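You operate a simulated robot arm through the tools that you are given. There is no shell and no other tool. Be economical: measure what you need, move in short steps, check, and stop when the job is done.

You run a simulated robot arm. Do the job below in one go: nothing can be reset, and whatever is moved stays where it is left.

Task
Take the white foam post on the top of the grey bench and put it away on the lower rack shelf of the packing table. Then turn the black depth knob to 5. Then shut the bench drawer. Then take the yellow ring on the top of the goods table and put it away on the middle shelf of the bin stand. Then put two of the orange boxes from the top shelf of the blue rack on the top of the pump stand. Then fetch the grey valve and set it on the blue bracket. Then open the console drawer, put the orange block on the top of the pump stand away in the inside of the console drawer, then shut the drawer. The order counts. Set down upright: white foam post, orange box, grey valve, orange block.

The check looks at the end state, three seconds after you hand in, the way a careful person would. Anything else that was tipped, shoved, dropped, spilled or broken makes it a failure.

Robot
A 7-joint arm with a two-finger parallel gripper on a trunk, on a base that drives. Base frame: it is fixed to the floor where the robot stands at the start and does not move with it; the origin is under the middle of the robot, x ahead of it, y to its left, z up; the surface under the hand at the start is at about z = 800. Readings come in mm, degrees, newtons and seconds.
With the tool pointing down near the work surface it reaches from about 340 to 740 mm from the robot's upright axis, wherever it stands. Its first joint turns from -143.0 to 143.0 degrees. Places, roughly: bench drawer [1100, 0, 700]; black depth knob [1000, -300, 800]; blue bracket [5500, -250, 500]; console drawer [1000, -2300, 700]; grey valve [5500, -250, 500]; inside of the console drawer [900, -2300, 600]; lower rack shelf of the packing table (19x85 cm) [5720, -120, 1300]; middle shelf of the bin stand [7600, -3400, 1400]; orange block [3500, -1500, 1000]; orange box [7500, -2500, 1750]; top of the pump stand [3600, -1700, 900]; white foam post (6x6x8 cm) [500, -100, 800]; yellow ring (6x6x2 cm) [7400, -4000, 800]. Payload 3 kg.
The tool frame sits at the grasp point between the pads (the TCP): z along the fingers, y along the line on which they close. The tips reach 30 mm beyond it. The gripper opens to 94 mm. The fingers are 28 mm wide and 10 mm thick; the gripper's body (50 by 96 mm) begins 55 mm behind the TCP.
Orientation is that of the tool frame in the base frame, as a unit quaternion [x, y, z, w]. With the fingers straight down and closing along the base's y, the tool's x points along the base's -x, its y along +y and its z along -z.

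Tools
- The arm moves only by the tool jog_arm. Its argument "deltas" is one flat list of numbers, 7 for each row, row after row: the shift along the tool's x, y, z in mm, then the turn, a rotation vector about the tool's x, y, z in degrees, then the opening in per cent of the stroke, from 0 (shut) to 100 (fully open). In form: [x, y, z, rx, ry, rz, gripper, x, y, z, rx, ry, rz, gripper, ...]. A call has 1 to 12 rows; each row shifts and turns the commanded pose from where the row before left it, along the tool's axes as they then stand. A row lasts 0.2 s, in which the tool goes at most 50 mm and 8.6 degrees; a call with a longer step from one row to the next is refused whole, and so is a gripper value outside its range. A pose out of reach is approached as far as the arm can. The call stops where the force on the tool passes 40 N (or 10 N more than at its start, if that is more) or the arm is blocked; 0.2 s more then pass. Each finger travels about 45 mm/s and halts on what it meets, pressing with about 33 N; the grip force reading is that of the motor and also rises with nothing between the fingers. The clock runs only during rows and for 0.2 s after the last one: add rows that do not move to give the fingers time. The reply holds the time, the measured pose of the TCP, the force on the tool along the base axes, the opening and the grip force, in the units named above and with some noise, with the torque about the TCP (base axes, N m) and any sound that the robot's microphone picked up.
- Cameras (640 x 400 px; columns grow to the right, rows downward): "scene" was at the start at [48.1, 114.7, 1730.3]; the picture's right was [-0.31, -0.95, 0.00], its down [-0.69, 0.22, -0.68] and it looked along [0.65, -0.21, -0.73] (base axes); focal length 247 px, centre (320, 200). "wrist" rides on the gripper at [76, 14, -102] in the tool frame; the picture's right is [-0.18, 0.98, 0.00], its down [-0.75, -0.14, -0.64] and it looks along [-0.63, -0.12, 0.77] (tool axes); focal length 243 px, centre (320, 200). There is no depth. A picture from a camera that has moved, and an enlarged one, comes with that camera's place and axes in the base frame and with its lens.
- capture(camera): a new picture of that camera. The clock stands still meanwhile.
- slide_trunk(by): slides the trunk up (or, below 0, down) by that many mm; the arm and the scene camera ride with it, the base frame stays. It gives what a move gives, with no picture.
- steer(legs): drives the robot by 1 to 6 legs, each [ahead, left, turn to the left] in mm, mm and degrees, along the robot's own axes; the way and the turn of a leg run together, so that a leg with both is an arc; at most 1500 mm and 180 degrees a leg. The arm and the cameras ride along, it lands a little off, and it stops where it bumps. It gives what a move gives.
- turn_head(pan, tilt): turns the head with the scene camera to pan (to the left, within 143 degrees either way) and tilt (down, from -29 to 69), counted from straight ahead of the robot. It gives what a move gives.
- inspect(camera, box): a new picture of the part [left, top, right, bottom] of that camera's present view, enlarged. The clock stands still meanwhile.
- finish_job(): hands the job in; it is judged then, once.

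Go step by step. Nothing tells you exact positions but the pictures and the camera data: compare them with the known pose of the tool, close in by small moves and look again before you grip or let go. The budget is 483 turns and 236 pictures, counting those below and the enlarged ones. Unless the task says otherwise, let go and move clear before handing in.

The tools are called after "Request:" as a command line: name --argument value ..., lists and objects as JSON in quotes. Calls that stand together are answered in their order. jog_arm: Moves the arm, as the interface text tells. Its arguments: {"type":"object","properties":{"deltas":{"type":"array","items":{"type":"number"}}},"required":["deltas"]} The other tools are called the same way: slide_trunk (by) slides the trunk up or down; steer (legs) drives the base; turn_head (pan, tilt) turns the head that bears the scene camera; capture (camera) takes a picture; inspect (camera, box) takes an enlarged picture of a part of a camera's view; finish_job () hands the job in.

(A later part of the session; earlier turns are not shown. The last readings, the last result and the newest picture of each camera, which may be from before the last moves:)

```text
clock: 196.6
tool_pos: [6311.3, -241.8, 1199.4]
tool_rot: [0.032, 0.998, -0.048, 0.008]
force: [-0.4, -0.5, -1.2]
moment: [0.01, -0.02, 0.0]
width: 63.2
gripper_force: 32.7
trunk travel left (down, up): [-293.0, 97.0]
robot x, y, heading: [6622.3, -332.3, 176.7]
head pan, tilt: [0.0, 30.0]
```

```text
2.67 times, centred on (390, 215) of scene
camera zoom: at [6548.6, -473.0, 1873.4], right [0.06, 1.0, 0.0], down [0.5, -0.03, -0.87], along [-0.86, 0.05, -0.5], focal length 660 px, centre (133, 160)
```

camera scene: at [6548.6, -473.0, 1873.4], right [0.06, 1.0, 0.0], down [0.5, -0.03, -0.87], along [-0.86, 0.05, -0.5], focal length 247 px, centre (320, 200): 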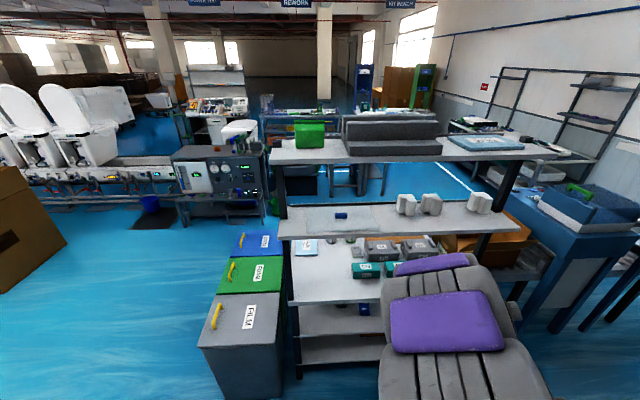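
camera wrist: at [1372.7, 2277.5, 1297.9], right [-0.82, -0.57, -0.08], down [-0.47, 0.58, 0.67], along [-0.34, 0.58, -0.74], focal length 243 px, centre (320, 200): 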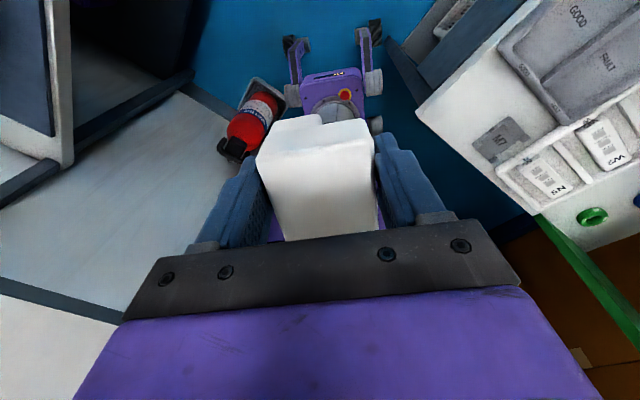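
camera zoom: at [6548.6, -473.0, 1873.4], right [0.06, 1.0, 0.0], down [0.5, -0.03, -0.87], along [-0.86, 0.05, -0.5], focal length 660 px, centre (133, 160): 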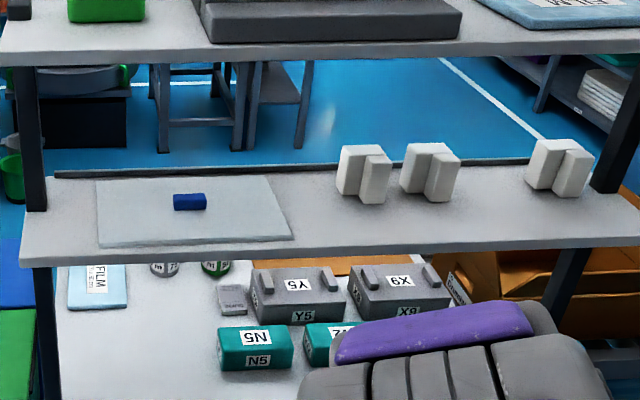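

There's a gap in the row between the second post (y≈49) and third (y≈262), so I'll place mine there at y≈156. I'll pitch the tool to horizontal here, well clear of the rack.

Request:
jog_arm --deltas '[0, 0, -20, -5.5, 0, 0, 50, 0, 0, -20, 0, 0, -3.6, 50, 20, 0, -20, 0, 8.5, 0, 50, 20, 0, -20, 0, 8.5, 0, 50, 30, 0, -10, 0, 8.5, 0, 50, 30, 0, -10, 0, 8.5, 0, 50, 30, 0, 0, 0, 8.5, 0, 50, 30, 0, 0, 0, 8.5, 0, 50, 30, 0, 10, 0, 8.5, 0, 50, 20, 0, 20, 0, 8.5, 0, 50, 10, 0, 30, 0, 8.5, 0, 50, 0, 0, 40, 0, 8.5, 0, 50]'

Request:
jog_arm --deltas '[0, 0, 30, 0, 5, 0, 50, 0, 0, 30, 0, 0, 0, 50, 0, 0, 0, 0, 0, 0, 50]'

Request:
capture --camera "wrist"

```text
clock: 199.2
tool_pos: [6048.2, -200.7, 1356.4]
tool_rot: [0.001, 0.813, 0.019, -0.583]
force: [-0.3, -0.1, 0.9]
moment: [0.01, -0.03, -0.02]
width: 63.2
gripper_force: 32.6
out of reach, approached as far as the arm can: row 4, 5, 6, 7, 8, 9, 10, 11, 12
trunk travel left (down, up): [-293.0, 97.0]
robot x, y, heading: [6620.8, -333.3, 176.6]
head pan, tilt: [0.0, 30.0]
```

```text
clock: 200.0
tool_pos: [5995.5, -197.2, 1340.6]
tool_rot: [0.002, 0.785, 0.02, -0.619]
force: [1.3, 0.0, -0.1]
moment: [-0.02, -0.01, -0.01]
width: 63.2
gripper_force: 33.5
trunk travel left (down, up): [-293.0, 97.0]
robot x, y, heading: [6620.6, -333.8, 176.8]
head pan, tilt: [0.0, 30.0]
```

```text
168 pictures are left
camera wrist: at [6076.6, -188.8, 1437.5], right [0.07, 0.99, -0.15], down [0.8, -0.15, -0.59], along [-0.6, -0.08, -0.79], focal length 243 px, centre (320, 200)
```

wrist: 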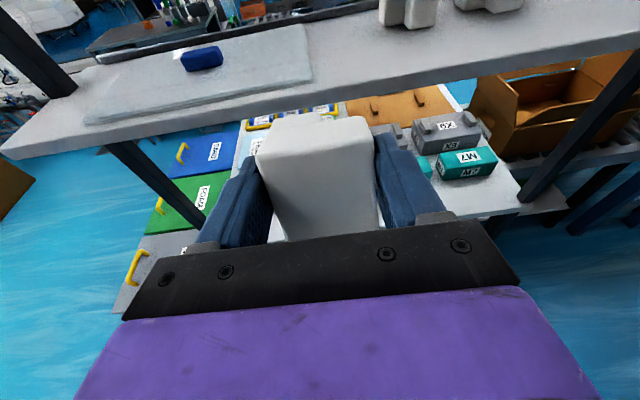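

13° of pitch remain. I'll finish the rotation and raise a bit with the trunk.

Request:
slide_trunk --by 60

Request:
jog_arm --deltas '[10, 0, 20, 0, 6.7, 0, 50, 0, 0, 20, 0, 6.7, 0, 50, 0, 0, 0, 0, 0, 0, 50]'

```text
clock: 201.0
tool_pos: [5994.0, -197.6, 1400.8]
tool_rot: [0.002, 0.786, 0.021, -0.618]
force: [0.9, -0.1, -0.2]
moment: [-0.01, -0.02, -0.01]
width: 63.2
gripper_force: 33.4
trunk travel left (down, up): [-353.0, 37.0]
robot x, y, heading: [6621.3, -335.2, 176.8]
head pan, tilt: [0.0, 30.0]
```

```text
clock: 201.8
tool_pos: [5954.7, -196.3, 1402.8]
tool_rot: [0.0, -0.707, -0.022, 0.707]
force: [1.1, -0.1, 0.7]
moment: [0.01, -0.02, -0.01]
width: 63.2
gripper_force: 32.6
trunk travel left (down, up): [-353.0, 37.0]
robot x, y, heading: [6624.3, -334.7, 176.8]
head pan, tilt: [0.0, 30.0]
```

Level now. I'll correct the small roll and shift the robot sideways to line up with y≈156, staying off the shelf.

Request:
jog_arm --deltas '[0, 0, 0, 0, 0, 1.8, 50, 0, 0, 0, 0, 0, 0, 50]'

Request:
steer --legs '[[20, -372, 1.8]]'

Request:
turn_head --pan 15 --tilt 25

Request:
capture --camera "wrist"

Request:
capture --camera "scene"

```text
clock: 202.4
tool_pos: [5953.1, -196.0, 1402.4]
tool_rot: [0.011, 0.707, 0.009, -0.707]
force: [-0.5, -0.2, -0.1]
moment: [0.05, 0.01, 0.01]
width: 62.7
gripper_force: 33.3
trunk travel left (down, up): [-353.0, 37.0]
robot x, y, heading: [6622.9, -334.5, 176.6]
head pan, tilt: [0.0, 30.0]
```

```text
clock: 204.8
tool_pos: [5945.5, 143.3, 1403.8]
tool_rot: [-0.002, 0.707, 0.002, -0.707]
force: [-0.9, -1.2, -0.5]
moment: [0.02, 0.0, -0.07]
width: 63.2
gripper_force: 33.4
trunk travel left (down, up): [-353.0, 37.0]
robot x, y, heading: [6621.6, 32.4, 178.1]
head pan, tilt: [0.0, 30.0]
```

```text
clock: 205.5
tool_pos: [5947.0, 143.1, 1403.8]
tool_rot: [0.001, -0.707, -0.002, 0.707]
force: [0.4, -0.4, -0.4]
moment: [0.01, 0.01, -0.01]
width: 62.9
gripper_force: 32.7
trunk travel left (down, up): [-353.0, 37.0]
robot x, y, heading: [6617.8, 31.7, 178.2]
head pan, tilt: [15.0, 25.0]
```

```text
167 pictures are left
camera wrist: at [6049.1, 156.8, 1479.4], right [0.0, 0.98, -0.18], down [0.64, -0.14, -0.75], along [-0.77, -0.12, -0.63], focal length 243 px, centre (320, 200)
```

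wrist: 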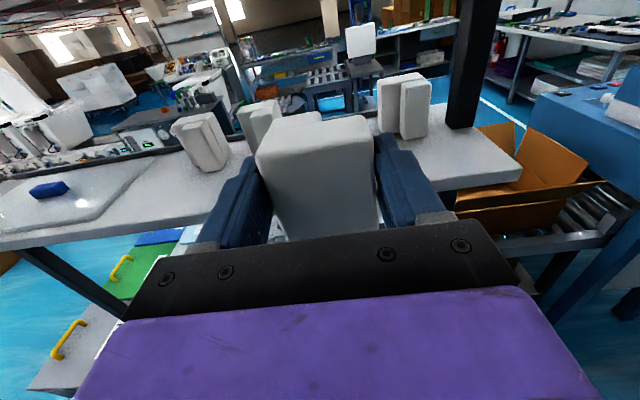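

```text
166 pictures are left
camera scene: at [6547.5, -144.7, 1940.1], right [-0.23, 0.97, 0.01], down [0.41, 0.1, -0.9], along [-0.88, -0.21, -0.43], focal length 247 px, centre (320, 200)
```

scene: 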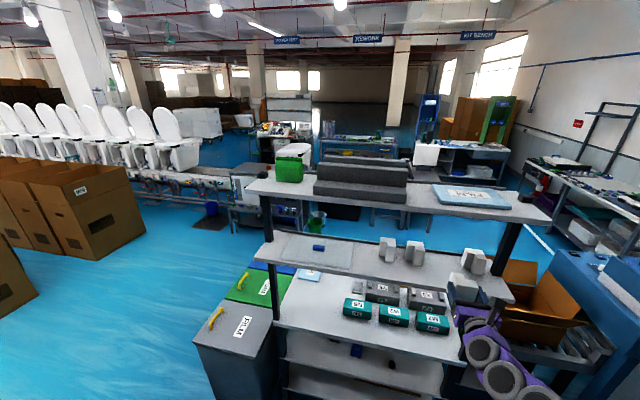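

The gap between the posts is y≈88–211 and my tool is near the middle. I'll drive straight in at the raised height.

Request:
steer --legs '[[130, 0, 0]]'

Request:
capture --camera "wrist"

```text
clock: 206.8
tool_pos: [5815.6, 167.6, 1401.5]
tool_rot: [0.002, 0.707, -0.006, -0.707]
force: [0.0, -0.1, 0.2]
moment: [-0.01, 0.0, -0.01]
width: 63.1
gripper_force: 33.1
trunk travel left (down, up): [-353.0, 37.0]
robot x, y, heading: [6486.6, 39.6, 178.5]
head pan, tilt: [15.0, 25.0]
```

```text
165 pictures are left
camera wrist: at [5918.6, 182.8, 1477.1], right [0.0, 0.98, -0.19], down [0.64, -0.15, -0.75], along [-0.77, -0.13, -0.63], focal length 243 px, centre (320, 200)
```

wrist: 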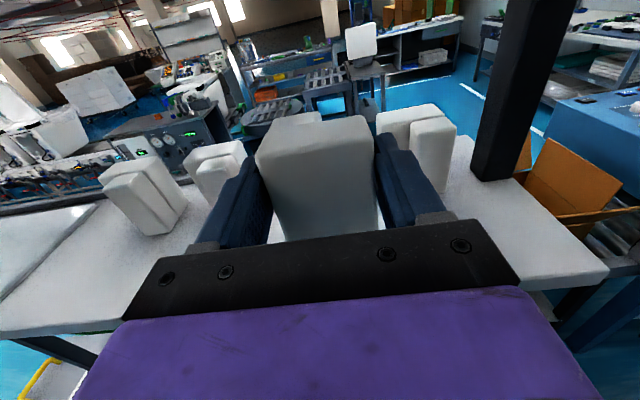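

I drifted to y≈168. I'll shift back 17 mm and move in with the arm.

Request:
jog_arm --deltas '[0, -17, 0, 0, 0, 0, 50, 0, 0, 30, 0, 0, 0, 50, 0, 0, 30, 0, 0, 0, 50, 0, 0, 0, 0, 0, 0, 50]'

Request:
capture --camera "wrist"

```text
clock: 207.8
tool_pos: [5758.0, 144.8, 1406.0]
tool_rot: [-0.002, -0.706, 0.003, 0.708]
force: [0.3, 0.3, 0.8]
moment: [0.01, 0.01, 0.04]
width: 63.3
gripper_force: 32.9
trunk travel left (down, up): [-353.0, 37.0]
robot x, y, heading: [6485.5, 38.8, 178.5]
head pan, tilt: [15.0, 25.0]
```

```text
164 pictures are left
camera wrist: at [5861.3, 160.5, 1480.2], right [0.0, 0.98, -0.19], down [0.64, -0.15, -0.75], along [-0.77, -0.12, -0.63], focal length 243 px, centre (320, 200)
```

wrist: 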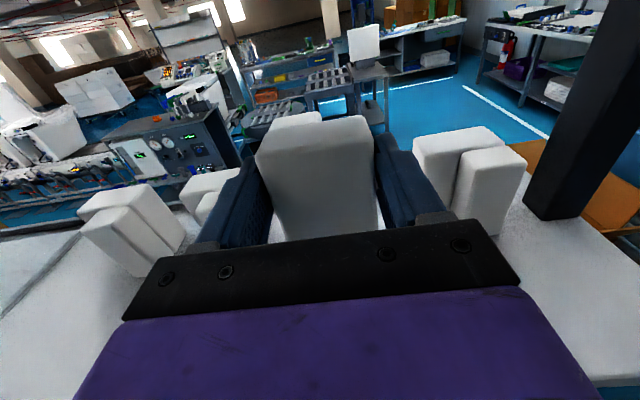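

Centred. I'll move forward 33 mm more and lower gently.

Request:
jog_arm --deltas '[0, 0, 33, 0, 0, 0, 50, -15, 0, 0, 0, 0, 0, 50, -12, 0, 0, 0, 0, 0, 50, -8, 0, 0, 0, 0, 0, 50, 0, 0, 0, 0, 0, 0, 50]'

Request:
capture --camera "wrist"

```text
clock: 209.0
tool_pos: [5725.8, 143.4, 1368.3]
tool_rot: [-0.001, -0.707, 0.003, 0.708]
force: [-0.7, 0.2, -0.6]
moment: [-0.01, 0.04, -0.02]
width: 63.0
gripper_force: 33.0
trunk travel left (down, up): [-353.0, 37.0]
robot x, y, heading: [6487.3, 41.1, 178.7]
head pan, tilt: [15.0, 25.0]
```

```text
163 pictures are left
camera wrist: at [5828.6, 157.9, 1444.2], right [0.0, 0.98, -0.19], down [0.64, -0.14, -0.75], along [-0.77, -0.12, -0.63], focal length 243 px, centre (320, 200)
```

wrist: 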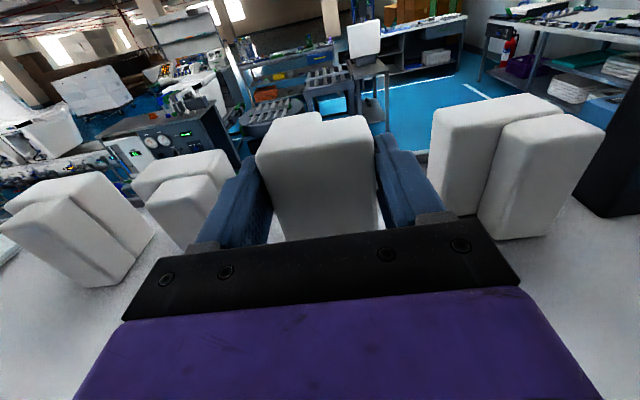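

Well placed between the neighbours. I'll lower in small steps until it touches.

Request:
jog_arm --deltas '[-3, 0, 0, 0, 0, 0, 50, -3, 0, 0, 0, 0, 0, 50, -3, 0, 0, 0, 0, 0, 50, 0, 0, 0, 0, 0, 0, 50]'

Request:
jog_arm --deltas '[-2, 0, 0, 0, 0, 0, 50, -2, 0, 0, 0, 0, 0, 50, 0, 0, 0, 0, 0, 0, 50]'

```text
clock: 210.0
tool_pos: [5726.3, 142.4, 1360.1]
tool_rot: [-0.001, -0.707, 0.002, 0.708]
force: [-0.2, -0.1, 0.4]
moment: [-0.01, -0.01, 0.0]
width: 63.0
gripper_force: 33.2
trunk travel left (down, up): [-353.0, 37.0]
robot x, y, heading: [6489.6, 41.7, 178.5]
head pan, tilt: [15.0, 25.0]
```

```text
clock: 210.8
tool_pos: [5724.8, 142.9, 1357.1]
tool_rot: [-0.001, -0.707, 0.003, 0.708]
force: [-1.6, 0.0, 0.2]
moment: [-0.03, 0.0, -0.03]
width: 63.0
gripper_force: 33.1
trunk travel left (down, up): [-353.0, 37.0]
robot x, y, heading: [6486.7, 38.5, 178.3]
head pan, tilt: [15.0, 25.0]
```

Request:
jog_arm --deltas '[-2, 0, 0, 0, 0, 0, 50, -2, 0, 0, 0, 0, 0, 50, 0, 0, 0, 0, 0, 0, 50]'

Request:
jog_arm --deltas '[-2, 0, 0, 0, 0, 0, 50, -2, 0, 0, 0, 0, 0, 50, 0, 0, 0, 0, 0, 0, 50]'

Request:
inspect --camera "wrist" --box '[220, 80, 460, 230]'

```text
clock: 211.6
tool_pos: [5724.6, 142.9, 1353.7]
tool_rot: [0.0, -0.706, 0.002, 0.708]
force: [-1.5, 1.5, 7.2]
moment: [0.01, 0.57, -0.11]
width: 63.1
gripper_force: 32.8
trunk travel left (down, up): [-353.0, 37.0]
robot x, y, heading: [6485.8, 40.7, 178.2]
head pan, tilt: [15.0, 25.0]
```

```text
clock: 212.4
tool_pos: [5726.9, 141.7, 1350.5]
tool_rot: [-0.001, -0.706, 0.002, 0.708]
force: [3.4, 1.5, 17.8]
moment: [0.07, 0.69, -0.04]
width: 63.1
gripper_force: 33.0
trunk travel left (down, up): [-353.0, 37.0]
robot x, y, heading: [6486.1, 41.6, 178.4]
head pan, tilt: [15.0, 25.0]
```

```text
2.67 times, centred on (340, 155) of wrist
camera zoom: at [5829.6, 156.6, 1424.4], right [0.0, 0.98, -0.19], down [0.64, -0.14, -0.76], along [-0.77, -0.12, -0.63], focal length 647 px, centre (267, 320)
```

zoom: 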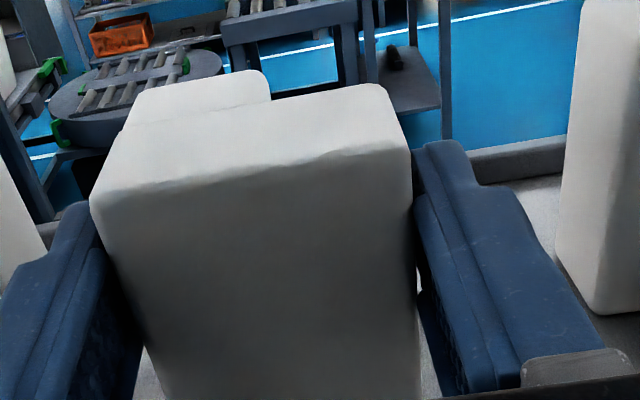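

It's on the shelf. I'll ease the push by 2 mm and open just enough.

Request:
jog_arm --deltas '[2, 0, 0, 0, 0, 0, 50, 0, 0, 0, 0, 0, 0, 72, 0, 0, 0, 0, 0, 0, 82, 0, 0, 0, 0, 0, 0, 82, 0, 0, 0, 0, 0, 0, 82]'

Request:
capture --camera "wrist"

```text
clock: 213.6
tool_pos: [5724.1, 141.3, 1349.8]
tool_rot: [-0.001, -0.707, 0.002, 0.708]
force: [-0.6, -0.6, 0.5]
moment: [-0.02, 0.01, 0.04]
width: 77.5
gripper_force: 0.0
trunk travel left (down, up): [-353.0, 37.0]
robot x, y, heading: [6489.4, 43.2, 178.3]
head pan, tilt: [15.0, 25.0]
```

```text
161 pictures are left
camera wrist: at [5827.3, 156.4, 1424.6], right [0.0, 0.98, -0.19], down [0.64, -0.14, -0.75], along [-0.77, -0.12, -0.63], focal length 243 px, centre (320, 200)
```

wrist: 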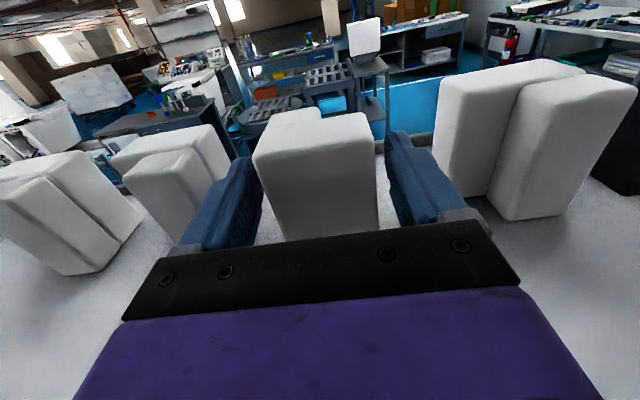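

Released. I'll back straight out with the arm, then drive back and check.

Request:
jog_arm --deltas '[0, 0, -20, 0, 0, 0, 82, 0, 0, -35, 0, 0, 0, 82, 0, 0, -40, 0, 0, 0, 82, 0, 0, -30, 0, 0, 0, 82, 0, 0, 0, 0, 0, 0, 82]'

Request:
steer --legs '[[-250, 0, 0]]'

Request:
capture --camera "wrist"

```text
clock: 214.8
tool_pos: [5850.2, 141.0, 1349.4]
tool_rot: [-0.001, -0.707, 0.003, 0.707]
force: [-0.1, -0.1, 0.3]
moment: [0.0, 0.01, 0.0]
width: 77.1
gripper_force: 0.1
trunk travel left (down, up): [-353.0, 37.0]
robot x, y, heading: [6488.9, 44.7, 178.5]
head pan, tilt: [15.0, 25.0]
```

```text
clock: 216.6
tool_pos: [6102.9, 135.8, 1350.3]
tool_rot: [0.0, -0.707, 0.003, 0.708]
force: [0.4, 0.1, -0.1]
moment: [0.03, -0.01, 0.01]
width: 77.1
gripper_force: 0.1
trunk travel left (down, up): [-353.0, 37.0]
robot x, y, heading: [6735.9, 34.7, 178.4]
head pan, tilt: [15.0, 25.0]
```

```text
160 pictures are left
camera wrist: at [6204.7, 150.5, 1425.2], right [0.0, 0.98, -0.19], down [0.64, -0.14, -0.75], along [-0.77, -0.12, -0.63], focal length 243 px, centre (320, 200)
```

wrist: 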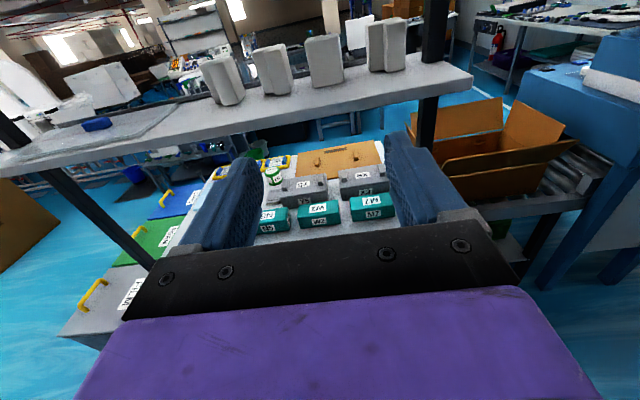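

The post stands in the row. Before leaving I'll survey the under-shelf for the valve and bracket, since I'm on this side.

Request:
turn_head --pan 10 --tilt 45

Request:
capture --camera "scene"

```text
clock: 217.5
tool_pos: [6101.6, 135.8, 1351.9]
tool_rot: [-0.001, -0.707, 0.002, 0.708]
force: [0.0, 0.6, -0.8]
moment: [-0.04, -0.01, 0.01]
width: 77.2
gripper_force: 0.1
trunk travel left (down, up): [-353.0, 37.0]
robot x, y, heading: [6738.0, 35.8, 178.5]
head pan, tilt: [10.0, 45.0]
```

```text
159 pictures are left
camera scene: at [6679.1, -119.1, 1911.0], right [-0.15, 0.99, 0.0], down [0.7, 0.1, -0.71], along [-0.7, -0.1, -0.71], focal length 247 px, centre (320, 200)
```

scene: 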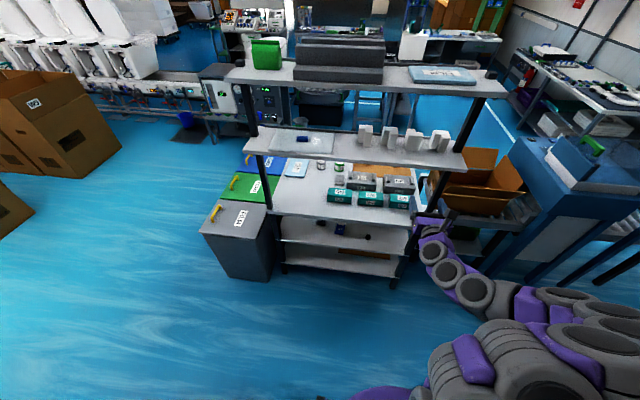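

Request:
inspect --camera "scene" --box '[270, 190, 430, 290]'

Request:
inspect --camera "scene" --box '[310, 105, 470, 205]'

```text
4.00 times, centred on (350, 240) of scene
camera zoom: at [6679.1, -119.1, 1911.0], right [-0.15, 0.99, 0.0], down [0.7, 0.1, -0.71], along [-0.7, -0.1, -0.71], focal length 990 px, centre (200, 40)
```

zoom: 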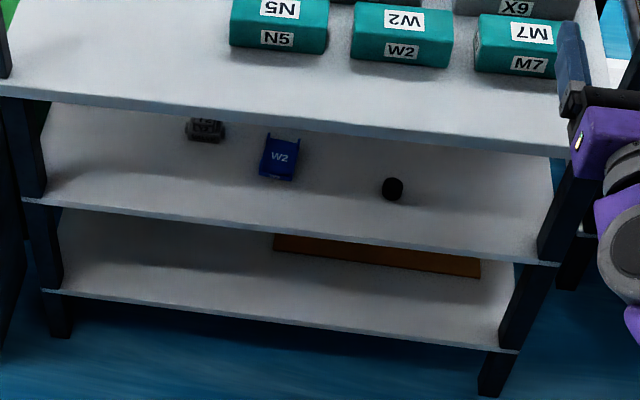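

```text
4.00 times, centred on (390, 155) of scene
camera zoom: at [6679.1, -119.1, 1911.0], right [-0.15, 0.99, 0.0], down [0.7, 0.1, -0.71], along [-0.7, -0.1, -0.71], focal length 990 px, centre (40, 380)
```

zoom: 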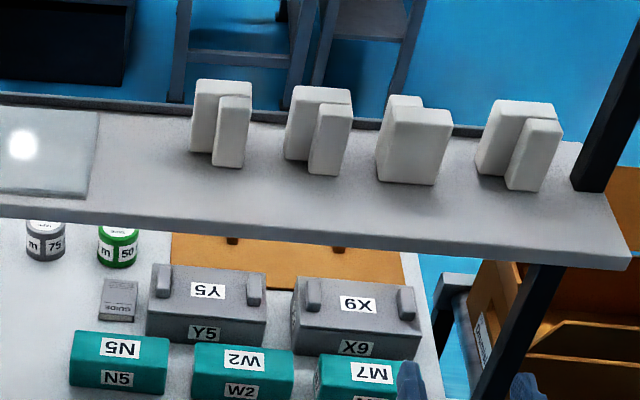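

Post done and upright; the valve and the blue "W2" bracket are on the z≈500 shelf. I'll fold the arm for the trip back to the bench's far side for the knob.

Request:
jog_arm --deltas '[30, 0, -20, 0, -8.5, 0, 82, 30, 0, -20, 0, -8.5, 0, 82, 20, 0, -30, 0, -8.5, 0, 82, 0, 0, -40, 0, -8.5, 0, 82, 0, 0, -40, 0, -8.5, 0, 82, -20, 0, -30, 0, -8.5, 0, 82, -20, 0, -20, 0, -8.5, 0, 82, -30, 0, 0, 0, -8.5, 0, 82, -30, 0, 0, 0, -8.5, 0, 82, -30, 0, 0, 0, -8.5, 0, 82, -30, -20, 0, 0, -5, 0, 82, 0, -40, 0, 0, 0, 0, 82]'

Request:
slide_trunk --by -150

```text
clock: 220.3
tool_pos: [6404.7, 79.9, 1427.7]
tool_rot: [0.007, 0.999, -0.021, 0.038]
force: [-0.9, 0.5, 0.3]
moment: [-0.02, 0.01, -0.01]
width: 76.9
gripper_force: 0.1
trunk travel left (down, up): [-353.0, 37.0]
robot x, y, heading: [6741.0, 34.2, 178.4]
head pan, tilt: [10.0, 45.0]
stopped in row 12: the arm was blocked; the commanded pose is now the measured one
```

```text
clock: 222.0
tool_pos: [6404.3, 79.7, 1278.3]
tool_rot: [0.007, 0.999, -0.02, 0.038]
force: [-0.5, 0.4, 0.2]
moment: [0.0, -0.01, 0.01]
width: 77.2
gripper_force: 0.0
trunk travel left (down, up): [-203.0, 187.0]
robot x, y, heading: [6740.5, 34.7, 178.2]
head pan, tilt: [10.0, 45.0]
```

Tucked. I'll drive back around: behind the table, along the aisle, then into the left corridor.

Request:
steer --legs '[[0, 0, 91.5], [1450, 0, 0], [270, 0, 0], [0, 0, -90], [1200, 0, 0], [1200, 0, 0]]'

```text
clock: 249.9
tool_pos: [4022.8, -1653.5, 1277.7]
tool_rot: [-0.01, 0.999, -0.019, 0.039]
force: [-0.4, -1.0, 0.4]
moment: [0.0, -0.01, -0.01]
width: 77.2
gripper_force: 0.1
trunk travel left (down, up): [-203.0, 187.0]
robot x, y, heading: [4360.5, -1688.9, -179.9]
head pan, tilt: [10.0, 45.0]
```

I'm right in front of the pump stand, so I'll take a quick look since I need it later.

Request:
turn_head --pan 0 --tilt 45

Request:
capture --camera "scene"

```text
clock: 250.6
tool_pos: [4021.5, -1652.5, 1276.6]
tool_rot: [-0.009, 0.999, -0.021, 0.04]
force: [0.4, 0.5, 0.2]
moment: [0.0, -0.03, 0.02]
width: 77.1
gripper_force: 0.0
trunk travel left (down, up): [-203.0, 187.0]
robot x, y, heading: [4358.2, -1686.6, -179.6]
head pan, tilt: [0.0, 45.0]
```

```text
156 pictures are left
camera scene: at [4303.4, -1832.2, 1760.7], right [-0.01, 1.0, 0.0], down [0.71, 0.01, -0.71], along [-0.71, 0.0, -0.71], focal length 247 px, centre (320, 200)
```

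scene: 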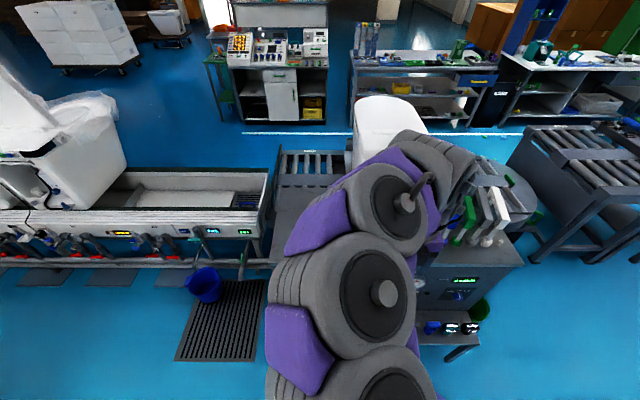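

Request:
steer --legs '[[0, 0, -90], [1450, 0, 0], [1450, 0, 0], [370, 0, 0], [0, 0, 90]]'

Request:
turn_head --pan 15 --tilt 35

Request:
capture --camera "scene"

```text
clock: 274.4
tool_pos: [4078.3, 1661.5, 1278.4]
tool_rot: [0.013, 0.999, -0.021, 0.038]
force: [-0.3, -0.1, -0.8]
moment: [0.01, 0.0, 0.0]
width: 77.1
gripper_force: 0.0
trunk travel left (down, up): [-203.0, 187.0]
robot x, y, heading: [4411.1, 1610.6, 177.9]
head pan, tilt: [0.0, 45.0]
```

```text
clock: 275.1
tool_pos: [4078.9, 1662.7, 1276.4]
tool_rot: [0.013, 0.999, -0.022, 0.039]
force: [0.0, 0.2, -0.2]
moment: [0.0, 0.01, 0.01]
width: 77.1
gripper_force: 0.1
trunk travel left (down, up): [-203.0, 187.0]
robot x, y, heading: [4415.7, 1611.3, 177.9]
head pan, tilt: [15.0, 35.0]
```

```text
155 pictures are left
camera scene: at [4347.2, 1446.5, 1775.4], right [-0.22, 0.98, 0.0], down [0.56, 0.13, -0.82], along [-0.8, -0.18, -0.58], focal length 247 px, centre (320, 200)
```

scene: 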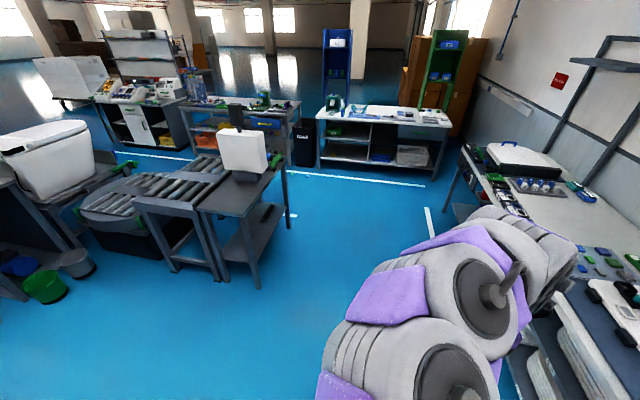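

Request:
steer --legs '[[0, 0, 2.2], [1330, 0, 0], [1330, 0, 0], [0, 0, 90], [1000, 0, 0]]'

Request:
turn_head --pan -40 --tilt 40

Request:
capture --camera "scene"

```text
clock: 296.9
tool_pos: [1755.3, 265.9, 1277.1]
tool_rot: [0.713, -0.7, -0.012, -0.042]
force: [0.2, 0.1, -0.9]
moment: [0.01, -0.03, 0.0]
width: 77.1
gripper_force: 0.1
trunk travel left (down, up): [-203.0, 187.0]
robot x, y, heading: [1790.6, 603.0, -89.8]
head pan, tilt: [15.0, 35.0]
```

```text
clock: 298.1
tool_pos: [1755.3, 267.6, 1276.2]
tool_rot: [0.712, -0.701, -0.012, -0.042]
force: [0.2, -0.1, -0.1]
moment: [-0.01, 0.01, 0.0]
width: 77.0
gripper_force: 0.1
trunk travel left (down, up): [-203.0, 187.0]
robot x, y, heading: [1793.9, 601.0, -89.7]
head pan, tilt: [-40.0, 40.0]
```

```text
154 pictures are left
camera scene: at [1876.2, 563.3, 1768.0], right [-0.77, 0.64, 0.0], down [0.41, 0.5, -0.77], along [-0.49, -0.59, -0.64], focal length 247 px, centre (320, 200)
```

scene: 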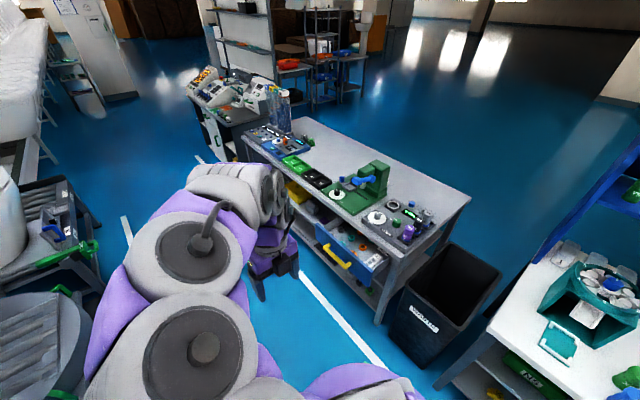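

I see the open drawer with a yellow handle (x≈1.3) and the green press with its dial near [1000,-250]. I'll drive to face it.

Request:
steer --legs '[[920, -90, 0], [0, 0, -90]]'

Request:
turn_head --pan 0 --tilt 55

Request:
capture --camera "scene"

Request:
capture --camera "wrist"

```text
clock: 306.8
tool_pos: [1372.9, -272.6, 1277.5]
tool_rot: [-0.009, 0.999, -0.02, 0.039]
force: [0.0, -0.6, 0.1]
moment: [0.02, -0.03, 0.02]
width: 76.8
gripper_force: 0.1
trunk travel left (down, up): [-203.0, 187.0]
robot x, y, heading: [1707.6, -309.7, -179.6]
head pan, tilt: [-40.0, 40.0]
```

```text
clock: 307.8
tool_pos: [1372.5, -272.9, 1276.0]
tool_rot: [-0.009, 0.999, -0.022, 0.04]
force: [-0.1, 0.7, 0.3]
moment: [-0.03, 0.03, 0.02]
width: 77.1
gripper_force: 0.0
trunk travel left (down, up): [-203.0, 187.0]
robot x, y, heading: [1710.4, -310.8, -179.3]
head pan, tilt: [0.0, 55.0]
```

```text
153 pictures are left
camera scene: at [1663.2, -452.3, 1747.3], right [-0.01, 1.0, 0.0], down [0.82, 0.01, -0.57], along [-0.57, 0.0, -0.82], focal length 247 px, centre (320, 200)
```

scene: 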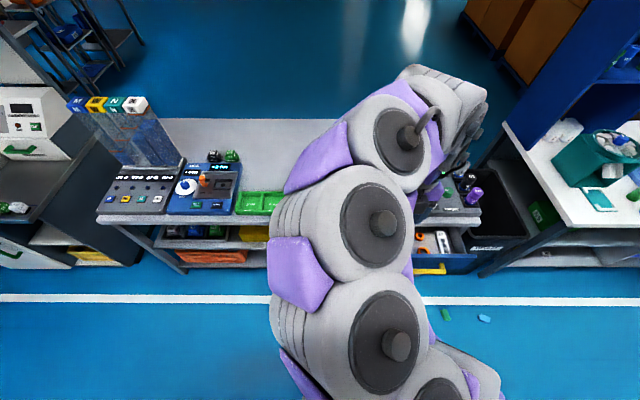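

```text
152 pictures are left
camera wrist: at [1288.8, -255.6, 1371.0], right [0.17, 0.99, -0.03], down [0.7, -0.1, 0.71], along [0.69, -0.14, -0.71], focal length 243 px, centre (320, 200)
```

wrist: 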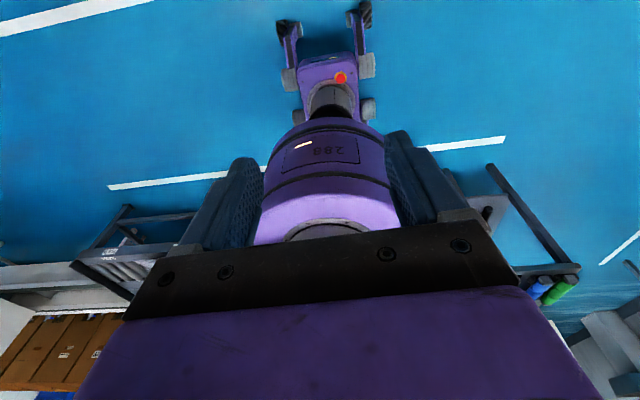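

I'll roll the tool back 180° so the wrist camera looks toward the bench.

Request:
jog_arm --deltas '[0, 0, 0, 0, 0, -8.5, 82, 0, 0, 0, 0, 0, -8.5, 82, 0, 0, 0, 0, 0, -8.5, 82, 0, 0, 0, 0, 0, -8.5, 82, 0, 0, 0, 0, 0, -8.5, 82, 0, 0, 0, 0, 0, -8.5, 82, 0, 0, 0, 0, 0, -8.5, 82, 0, 0, 0, 0, 0, -8.5, 82, 0, 0, 0, 0, 0, -8.5, 82, 0, 0, 0, 0, 0, -8.5, 82, 0, 0, 0, 0, 0, -5, 82]'

Request:
jog_arm --deltas '[0, 0, 0, 0, 0, -8.5, 82, 0, 0, 0, 0, 0, -8.5, 82, 0, 0, 0, 0, 0, -8.5, 82, 0, 0, 0, 0, 0, -8.5, 82, 0, 0, 0, 0, 0, -8.5, 82, 0, 0, 0, 0, 0, -8.5, 82, 0, 0, 0, 0, 0, -8.5, 82, 0, 0, 0, 0, 0, -8.5, 82, 0, 0, 0, 0, 0, -8.5, 82, 0, 0, 0, 0, 0, -8.5, 82, 0, 0, 0, 0, 0, -5, 82]'

Request:
capture --camera "wrist"

```text
clock: 310.2
tool_pos: [1373.4, -272.4, 1277.6]
tool_rot: [0.714, -0.699, 0.043, -0.012]
force: [-0.4, -0.4, -1.2]
moment: [0.0, -0.01, -0.03]
width: 77.2
gripper_force: 0.0
trunk travel left (down, up): [-203.0, 187.0]
robot x, y, heading: [1708.0, -310.3, -179.4]
head pan, tilt: [0.0, 55.0]
```

```text
clock: 312.6
tool_pos: [1373.2, -272.8, 1277.3]
tool_rot: [0.999, 0.01, 0.038, 0.021]
force: [0.2, -0.1, -0.2]
moment: [0.02, -0.02, -0.03]
width: 76.9
gripper_force: 0.0
trunk travel left (down, up): [-203.0, 187.0]
robot x, y, heading: [1709.2, -310.6, -179.5]
head pan, tilt: [0.0, 55.0]
```

```text
151 pictures are left
camera wrist: at [1441.3, -281.1, 1384.8], right [-0.16, -0.99, 0.03], down [-0.8, 0.15, 0.58], along [-0.57, 0.07, -0.82], focal length 243 px, centre (320, 200)
```

wrist: 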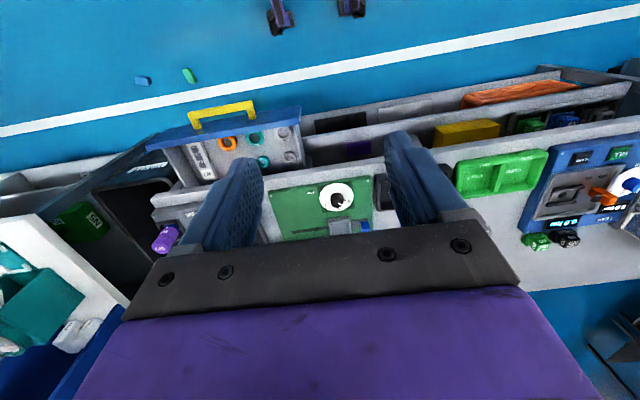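

The dial is visible between the fingers, near [1055,-283]. I'll zoom in to read it.

Request:
inspect --camera "wrist" --box '[264, 165, 408, 255]'

```text
4.44 times, centred on (336, 210) of wrist
camera zoom: at [1441.3, -281.1, 1384.8], right [-0.16, -0.99, 0.03], down [-0.8, 0.15, 0.58], along [-0.57, 0.07, -0.82], focal length 1078 px, centre (249, 156)
```

zoom: 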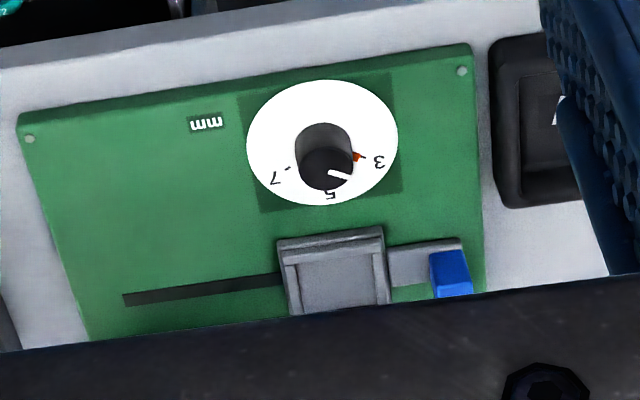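

The pointer stands at about 3.3 and needs about 47° clockwise (seen from above) to reach 5. I'll level the tool and move above the knob at a safe height.

Request:
jog_arm --deltas '[-40, 0, 0, 2.4, 0, 0, 82, -40, 0, 0, 0, -4.4, 0, 82, -40, 0, 0, 0, 0, 0, 82, -40, 0, 0, 0, 0, 0, 82, -40, 0, 0, 0, 0, 0, 82, -40, 0, 10, 0, 0, 0, 82, -40, 0, 20, 0, 0, 0, 82, -20, 0, 30, 0, 0, 0, 82, 0, 0, 30, 0, 0, 0, 82, 0, 0, 30, 0, 0, 0, 82, 0, 0, 0, 0, 0, 0, 82]'

Request:
capture --camera "wrist"

Request:
capture --camera "scene"

```text
clock: 315.0
tool_pos: [1072.9, -279.7, 1150.6]
tool_rot: [1.0, 0.01, 0.001, 0.001]
force: [-0.6, -0.6, 0.3]
moment: [0.02, -0.03, 0.02]
width: 77.1
gripper_force: 0.0
trunk travel left (down, up): [-203.0, 187.0]
robot x, y, heading: [1707.3, -303.3, -179.8]
head pan, tilt: [0.0, 55.0]
```

```text
149 pictures are left
camera wrist: at [1149.4, -292.2, 1252.2], right [-0.16, -0.99, 0.0], down [-0.76, 0.13, 0.64], along [-0.63, 0.1, -0.77], focal length 243 px, centre (320, 200)
```

wrist: 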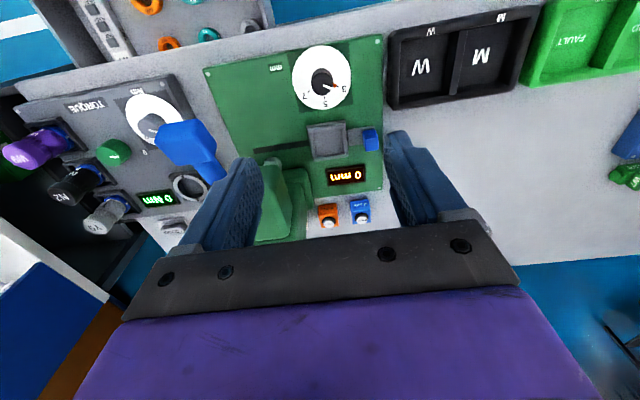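

```text
148 pictures are left
camera scene: at [1661.1, -451.3, 1747.3], right [-0.01, 1.0, 0.0], down [0.82, 0.01, -0.57], along [-0.57, 0.0, -0.82], focal length 247 px, centre (320, 200)
```

scene: 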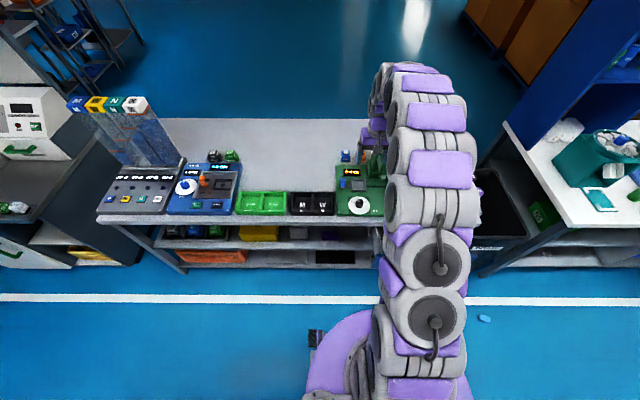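

Request:
inspect --camera "wrist" --box '[264, 35, 392, 115]'

```text
5.00 times, centred on (328, 75) of wrist
camera zoom: at [1149.4, -292.2, 1252.2], right [-0.16, -0.99, 0.0], down [-0.76, 0.13, 0.64], along [-0.63, 0.1, -0.77], focal length 1213 px, centre (280, 825)
```

zoom: 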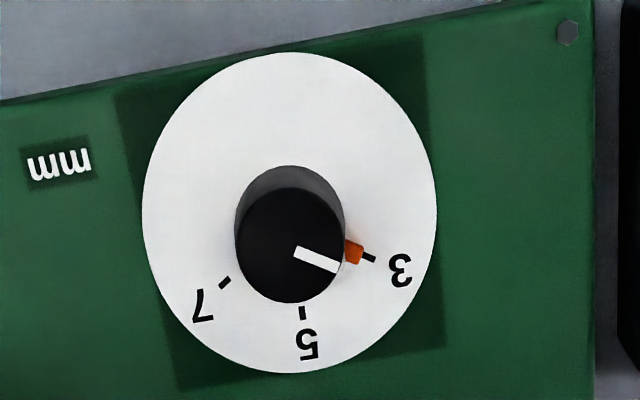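

The orange marker and white pointer both sit at 3, and 5 is 53.5° clockwise. I'll check the press tower's clearance from the head camera before descending.

Request:
inspect --camera "scene" --box '[320, 140, 416, 220]'

Request:
inspect --camera "wrist" --box '[140, 90, 396, 250]'

```text
5.00 times, centred on (368, 180) of scene
camera zoom: at [1661.1, -451.3, 1747.3], right [-0.01, 1.0, 0.0], down [0.82, 0.01, -0.57], along [-0.57, 0.0, -0.82], focal length 1237 px, centre (80, 300)
```

zoom: 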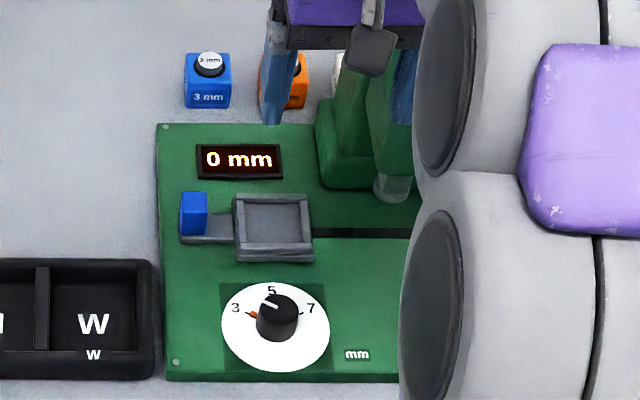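

```text
2.50 times, centred on (268, 170) of wrist
camera zoom: at [1149.4, -292.2, 1252.2], right [-0.16, -0.99, 0.0], down [-0.76, 0.13, 0.64], along [-0.63, 0.1, -0.77], focal length 606 px, centre (450, 275)
```

zoom: 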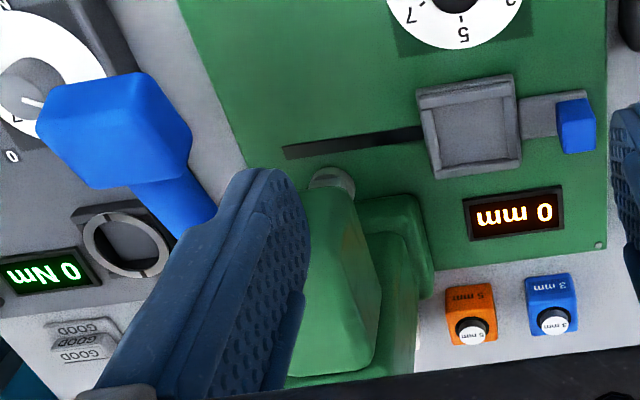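

The knob is at the device's front, well clear of the tower and lever. I'll centre over it with the fingers turned so the orange marker lies 90° from the grip axis.

Request:
jog_arm --deltas '[-20, 2, 0, 0, 0, 0, 82, 0, 0, 0, 0, 0, -7.5, 82, 0, 0, 0, 0, 0, -7.5, 82, 0, 0, 0, 0, 0, -7.5, 82, 0, 0, 0, 0, 0, -7.5, 82, 0, 0, 0, 0, 0, -7.5, 82, 0, 0, 0, 0, 0, -7.5, 82, 0, 0, 0, 0, 0, -7.5, 82, 0, 0, 30, 0, 0, 0, 82, 0, 0, 40, 0, 0, 0, 82, 0, 0, 40, 0, 0, 0, 82, 0, 0, 0, 0, 0, 0, 82]'

Request:
capture --camera "wrist"

```text
clock: 317.6
tool_pos: [1053.6, -281.2, 1039.9]
tool_rot: [0.892, 0.452, 0.0, 0.0]
force: [0.0, 0.7, -0.4]
moment: [0.02, 0.0, 0.02]
width: 77.0
gripper_force: 0.1
trunk travel left (down, up): [-203.0, 187.0]
robot x, y, heading: [1708.0, -305.4, -179.4]
head pan, tilt: [0.0, 55.0]
```

```text
144 pictures are left
camera wrist: at [1110.3, -228.4, 1141.3], right [0.68, -0.73, 0.0], down [-0.56, -0.52, 0.64], along [-0.47, -0.44, -0.77], focal length 243 px, centre (320, 200)
```

wrist: 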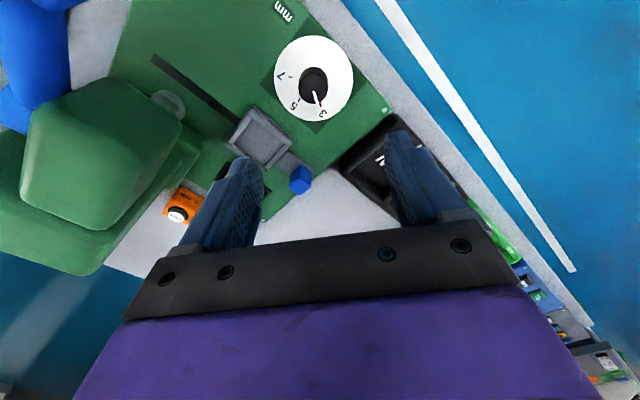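

Clearances are around 35 mm. I'll descend partway and re-check centring.

Request:
jog_arm --deltas '[0, 0, 40, 0, 0, 0, 82, 0, 0, 40, 0, 0, 0, 82, 0, 0, 30, 0, 0, 0, 82, 0, 0, 0, 0, 0, 0, 82]'

Request:
capture --camera "wrist"

```text
clock: 318.6
tool_pos: [1052.7, -281.9, 930.5]
tool_rot: [0.892, 0.451, 0.0, 0.0]
force: [0.7, -0.3, -0.1]
moment: [0.02, 0.01, -0.02]
width: 77.0
gripper_force: 0.0
trunk travel left (down, up): [-203.0, 187.0]
robot x, y, heading: [1705.5, -311.8, -179.6]
head pan, tilt: [0.0, 55.0]
```

```text
143 pictures are left
camera wrist: at [1109.3, -229.7, 1032.5], right [0.68, -0.73, 0.0], down [-0.56, -0.52, 0.64], along [-0.47, -0.44, -0.77], focal length 243 px, centre (320, 200)
```

wrist: 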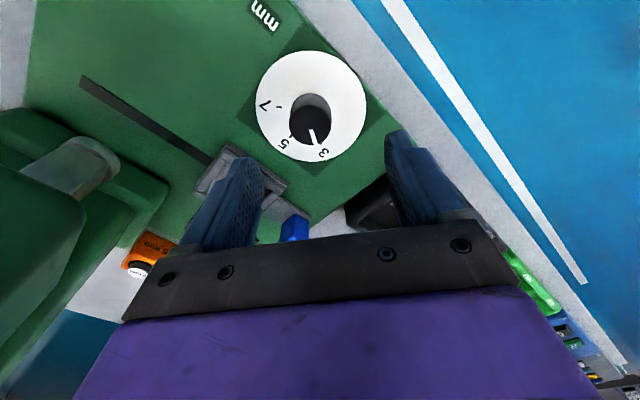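

Small centring correction of about 7 mm, then down to grip height.

Request:
jog_arm --deltas '[4.4, -5.8, 20, 0, 0, 0, 82, 0, 0, 20, 0, 0, 0, 82, 0, 0, 20, 0, 0, 0, 82, 0, 0, 0, 0, 0, 0, 82]'

Request:
capture --camera "wrist"

```text
clock: 319.6
tool_pos: [1050.8, -274.6, 871.1]
tool_rot: [0.892, 0.451, 0.001, 0.001]
force: [0.3, -0.4, -0.2]
moment: [0.0, 0.02, 0.0]
width: 77.0
gripper_force: 0.1
trunk travel left (down, up): [-203.0, 187.0]
robot x, y, heading: [1710.9, -309.7, -179.6]
head pan, tilt: [0.0, 55.0]
```

```text
142 pictures are left
camera wrist: at [1107.0, -221.6, 972.2], right [0.68, -0.73, 0.0], down [-0.56, -0.52, 0.64], along [-0.47, -0.44, -0.77], focal length 243 px, centre (320, 200)
```

wrist: 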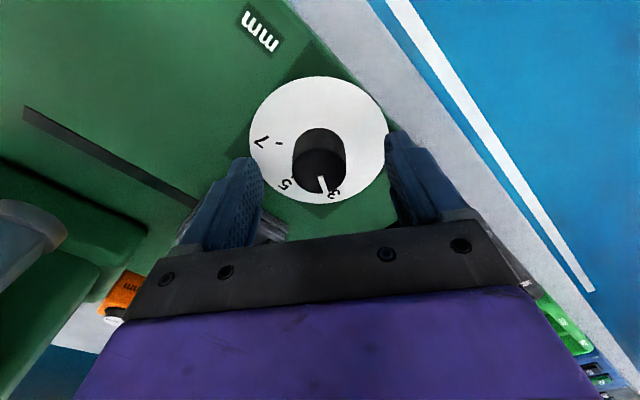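

The knob sits about 5 mm further along tool x. I'll correct, lower slightly and close.

Request:
jog_arm --deltas '[6, 0, 3, 0, 0, 0, 82, 0, 0, 0, 0, 0, 0, 60, 0, 0, 0, 0, 0, 0, 40, 0, 0, 0, 0, 0, 0, 25, 0, 0, 0, 0, 0, 0, 20, 0, 0, 0, 0, 0, 0, 20, 0, 0, 0, 0, 0, 0, 20]'

Request:
capture --camera "wrist"

```text
clock: 321.2
tool_pos: [1053.1, -266.9, 867.1]
tool_rot: [0.892, 0.451, -0.001, 0.0]
force: [-7.1, 3.6, 0.2]
moment: [0.21, 0.25, -0.1]
width: 33.8
gripper_force: 45.2
trunk travel left (down, up): [-203.0, 187.0]
robot x, y, heading: [1707.6, -307.0, -179.5]
head pan, tilt: [0.0, 55.0]
```

```text
141 pictures are left
camera wrist: at [1109.6, -215.4, 969.2], right [0.68, -0.73, 0.0], down [-0.56, -0.52, 0.64], along [-0.47, -0.44, -0.77], focal length 243 px, centre (320, 200)
```

wrist: 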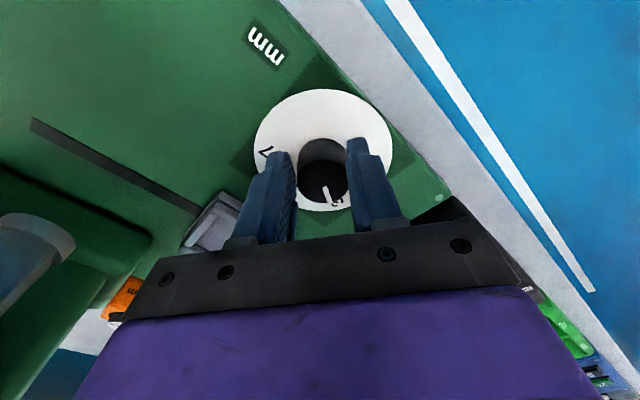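

Gripped at 33.8 mm. I'll turn 53.4° clockwise.

Request:
jog_arm --deltas '[0, 0, 0, 0, 0, 5.34, 20, 0, 0, 0, 0, 0, 5.34, 20, 0, 0, 0, 0, 0, 5.34, 20, 0, 0, 0, 0, 0, 5.34, 20, 0, 0, 0, 0, 0, 5.34, 20, 0, 0, 0, 0, 0, 5.34, 20, 0, 0, 0, 0, 0, 5.34, 20, 0, 0, 0, 0, 0, 5.34, 20, 0, 0, 0, 0, 0, 5.34, 20, 0, 0, 0, 0, 0, 5.34, 20, 0, 0, 0, 0, 0, 0, 20]'

Request:
capture --camera "wrist"

```text
clock: 323.1
tool_pos: [1057.6, -275.7, 867.5]
tool_rot: [0.996, 0.088, 0.002, 0.006]
force: [3.7, -33.9, 11.0]
moment: [-1.03, -1.02, 0.43]
width: 33.6
gripper_force: 45.2
trunk travel left (down, up): [-203.0, 187.0]
robot x, y, heading: [1710.0, -311.9, -179.4]
head pan, tilt: [0.0, 55.0]
stopped in row 9: the force on the tool passed its limit at 42 N (the readings are from after the stop); the commanded pose is now the measured one
```

```text
140 pictures are left
camera wrist: at [1134.9, -275.8, 969.6], right [-0.01, -1.0, 0.01], down [-0.77, 0.01, 0.64], along [-0.64, 0.0, -0.77], focal length 243 px, centre (320, 200)
```

wrist: 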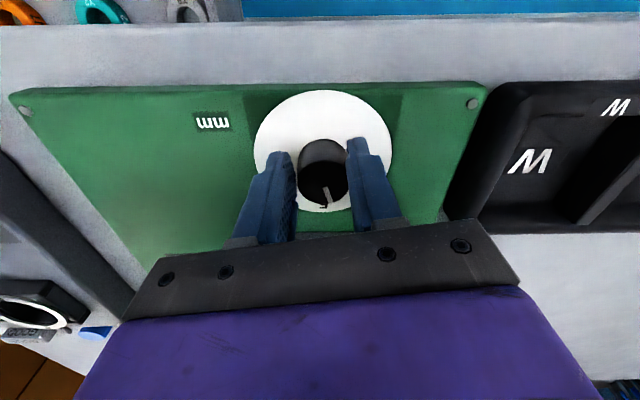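

Turned about 44°, but side force built up from slight off-centre. I'll open, re-centre, and look at the pointer.

Request:
jog_arm --deltas '[0, 0, 0, 0, 0, 0, 50, 0, 0, 0, 0, 0, 0, 60, 0, 0, 0, 0, 0, 0, 60]'

Request:
inspect --camera "wrist" --box '[240, 80, 400, 230]'

```text
clock: 323.9
tool_pos: [1056.9, -270.9, 867.4]
tool_rot: [0.996, 0.085, 0.002, 0.003]
force: [-0.9, 0.4, -0.2]
moment: [0.02, -0.03, 0.0]
width: 56.2
gripper_force: 0.0
trunk travel left (down, up): [-203.0, 187.0]
robot x, y, heading: [1710.6, -308.7, -179.4]
head pan, tilt: [0.0, 55.0]
```

```text
2.67 times, centred on (320, 155) of wrist
camera zoom: at [1134.5, -271.3, 969.0], right [-0.02, -1.0, 0.01], down [-0.77, 0.02, 0.64], along [-0.64, 0.01, -0.77], focal length 647 px, centre (320, 320)
```

zoom: 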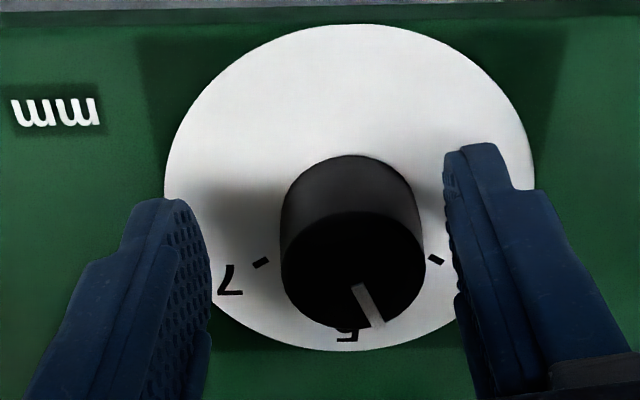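

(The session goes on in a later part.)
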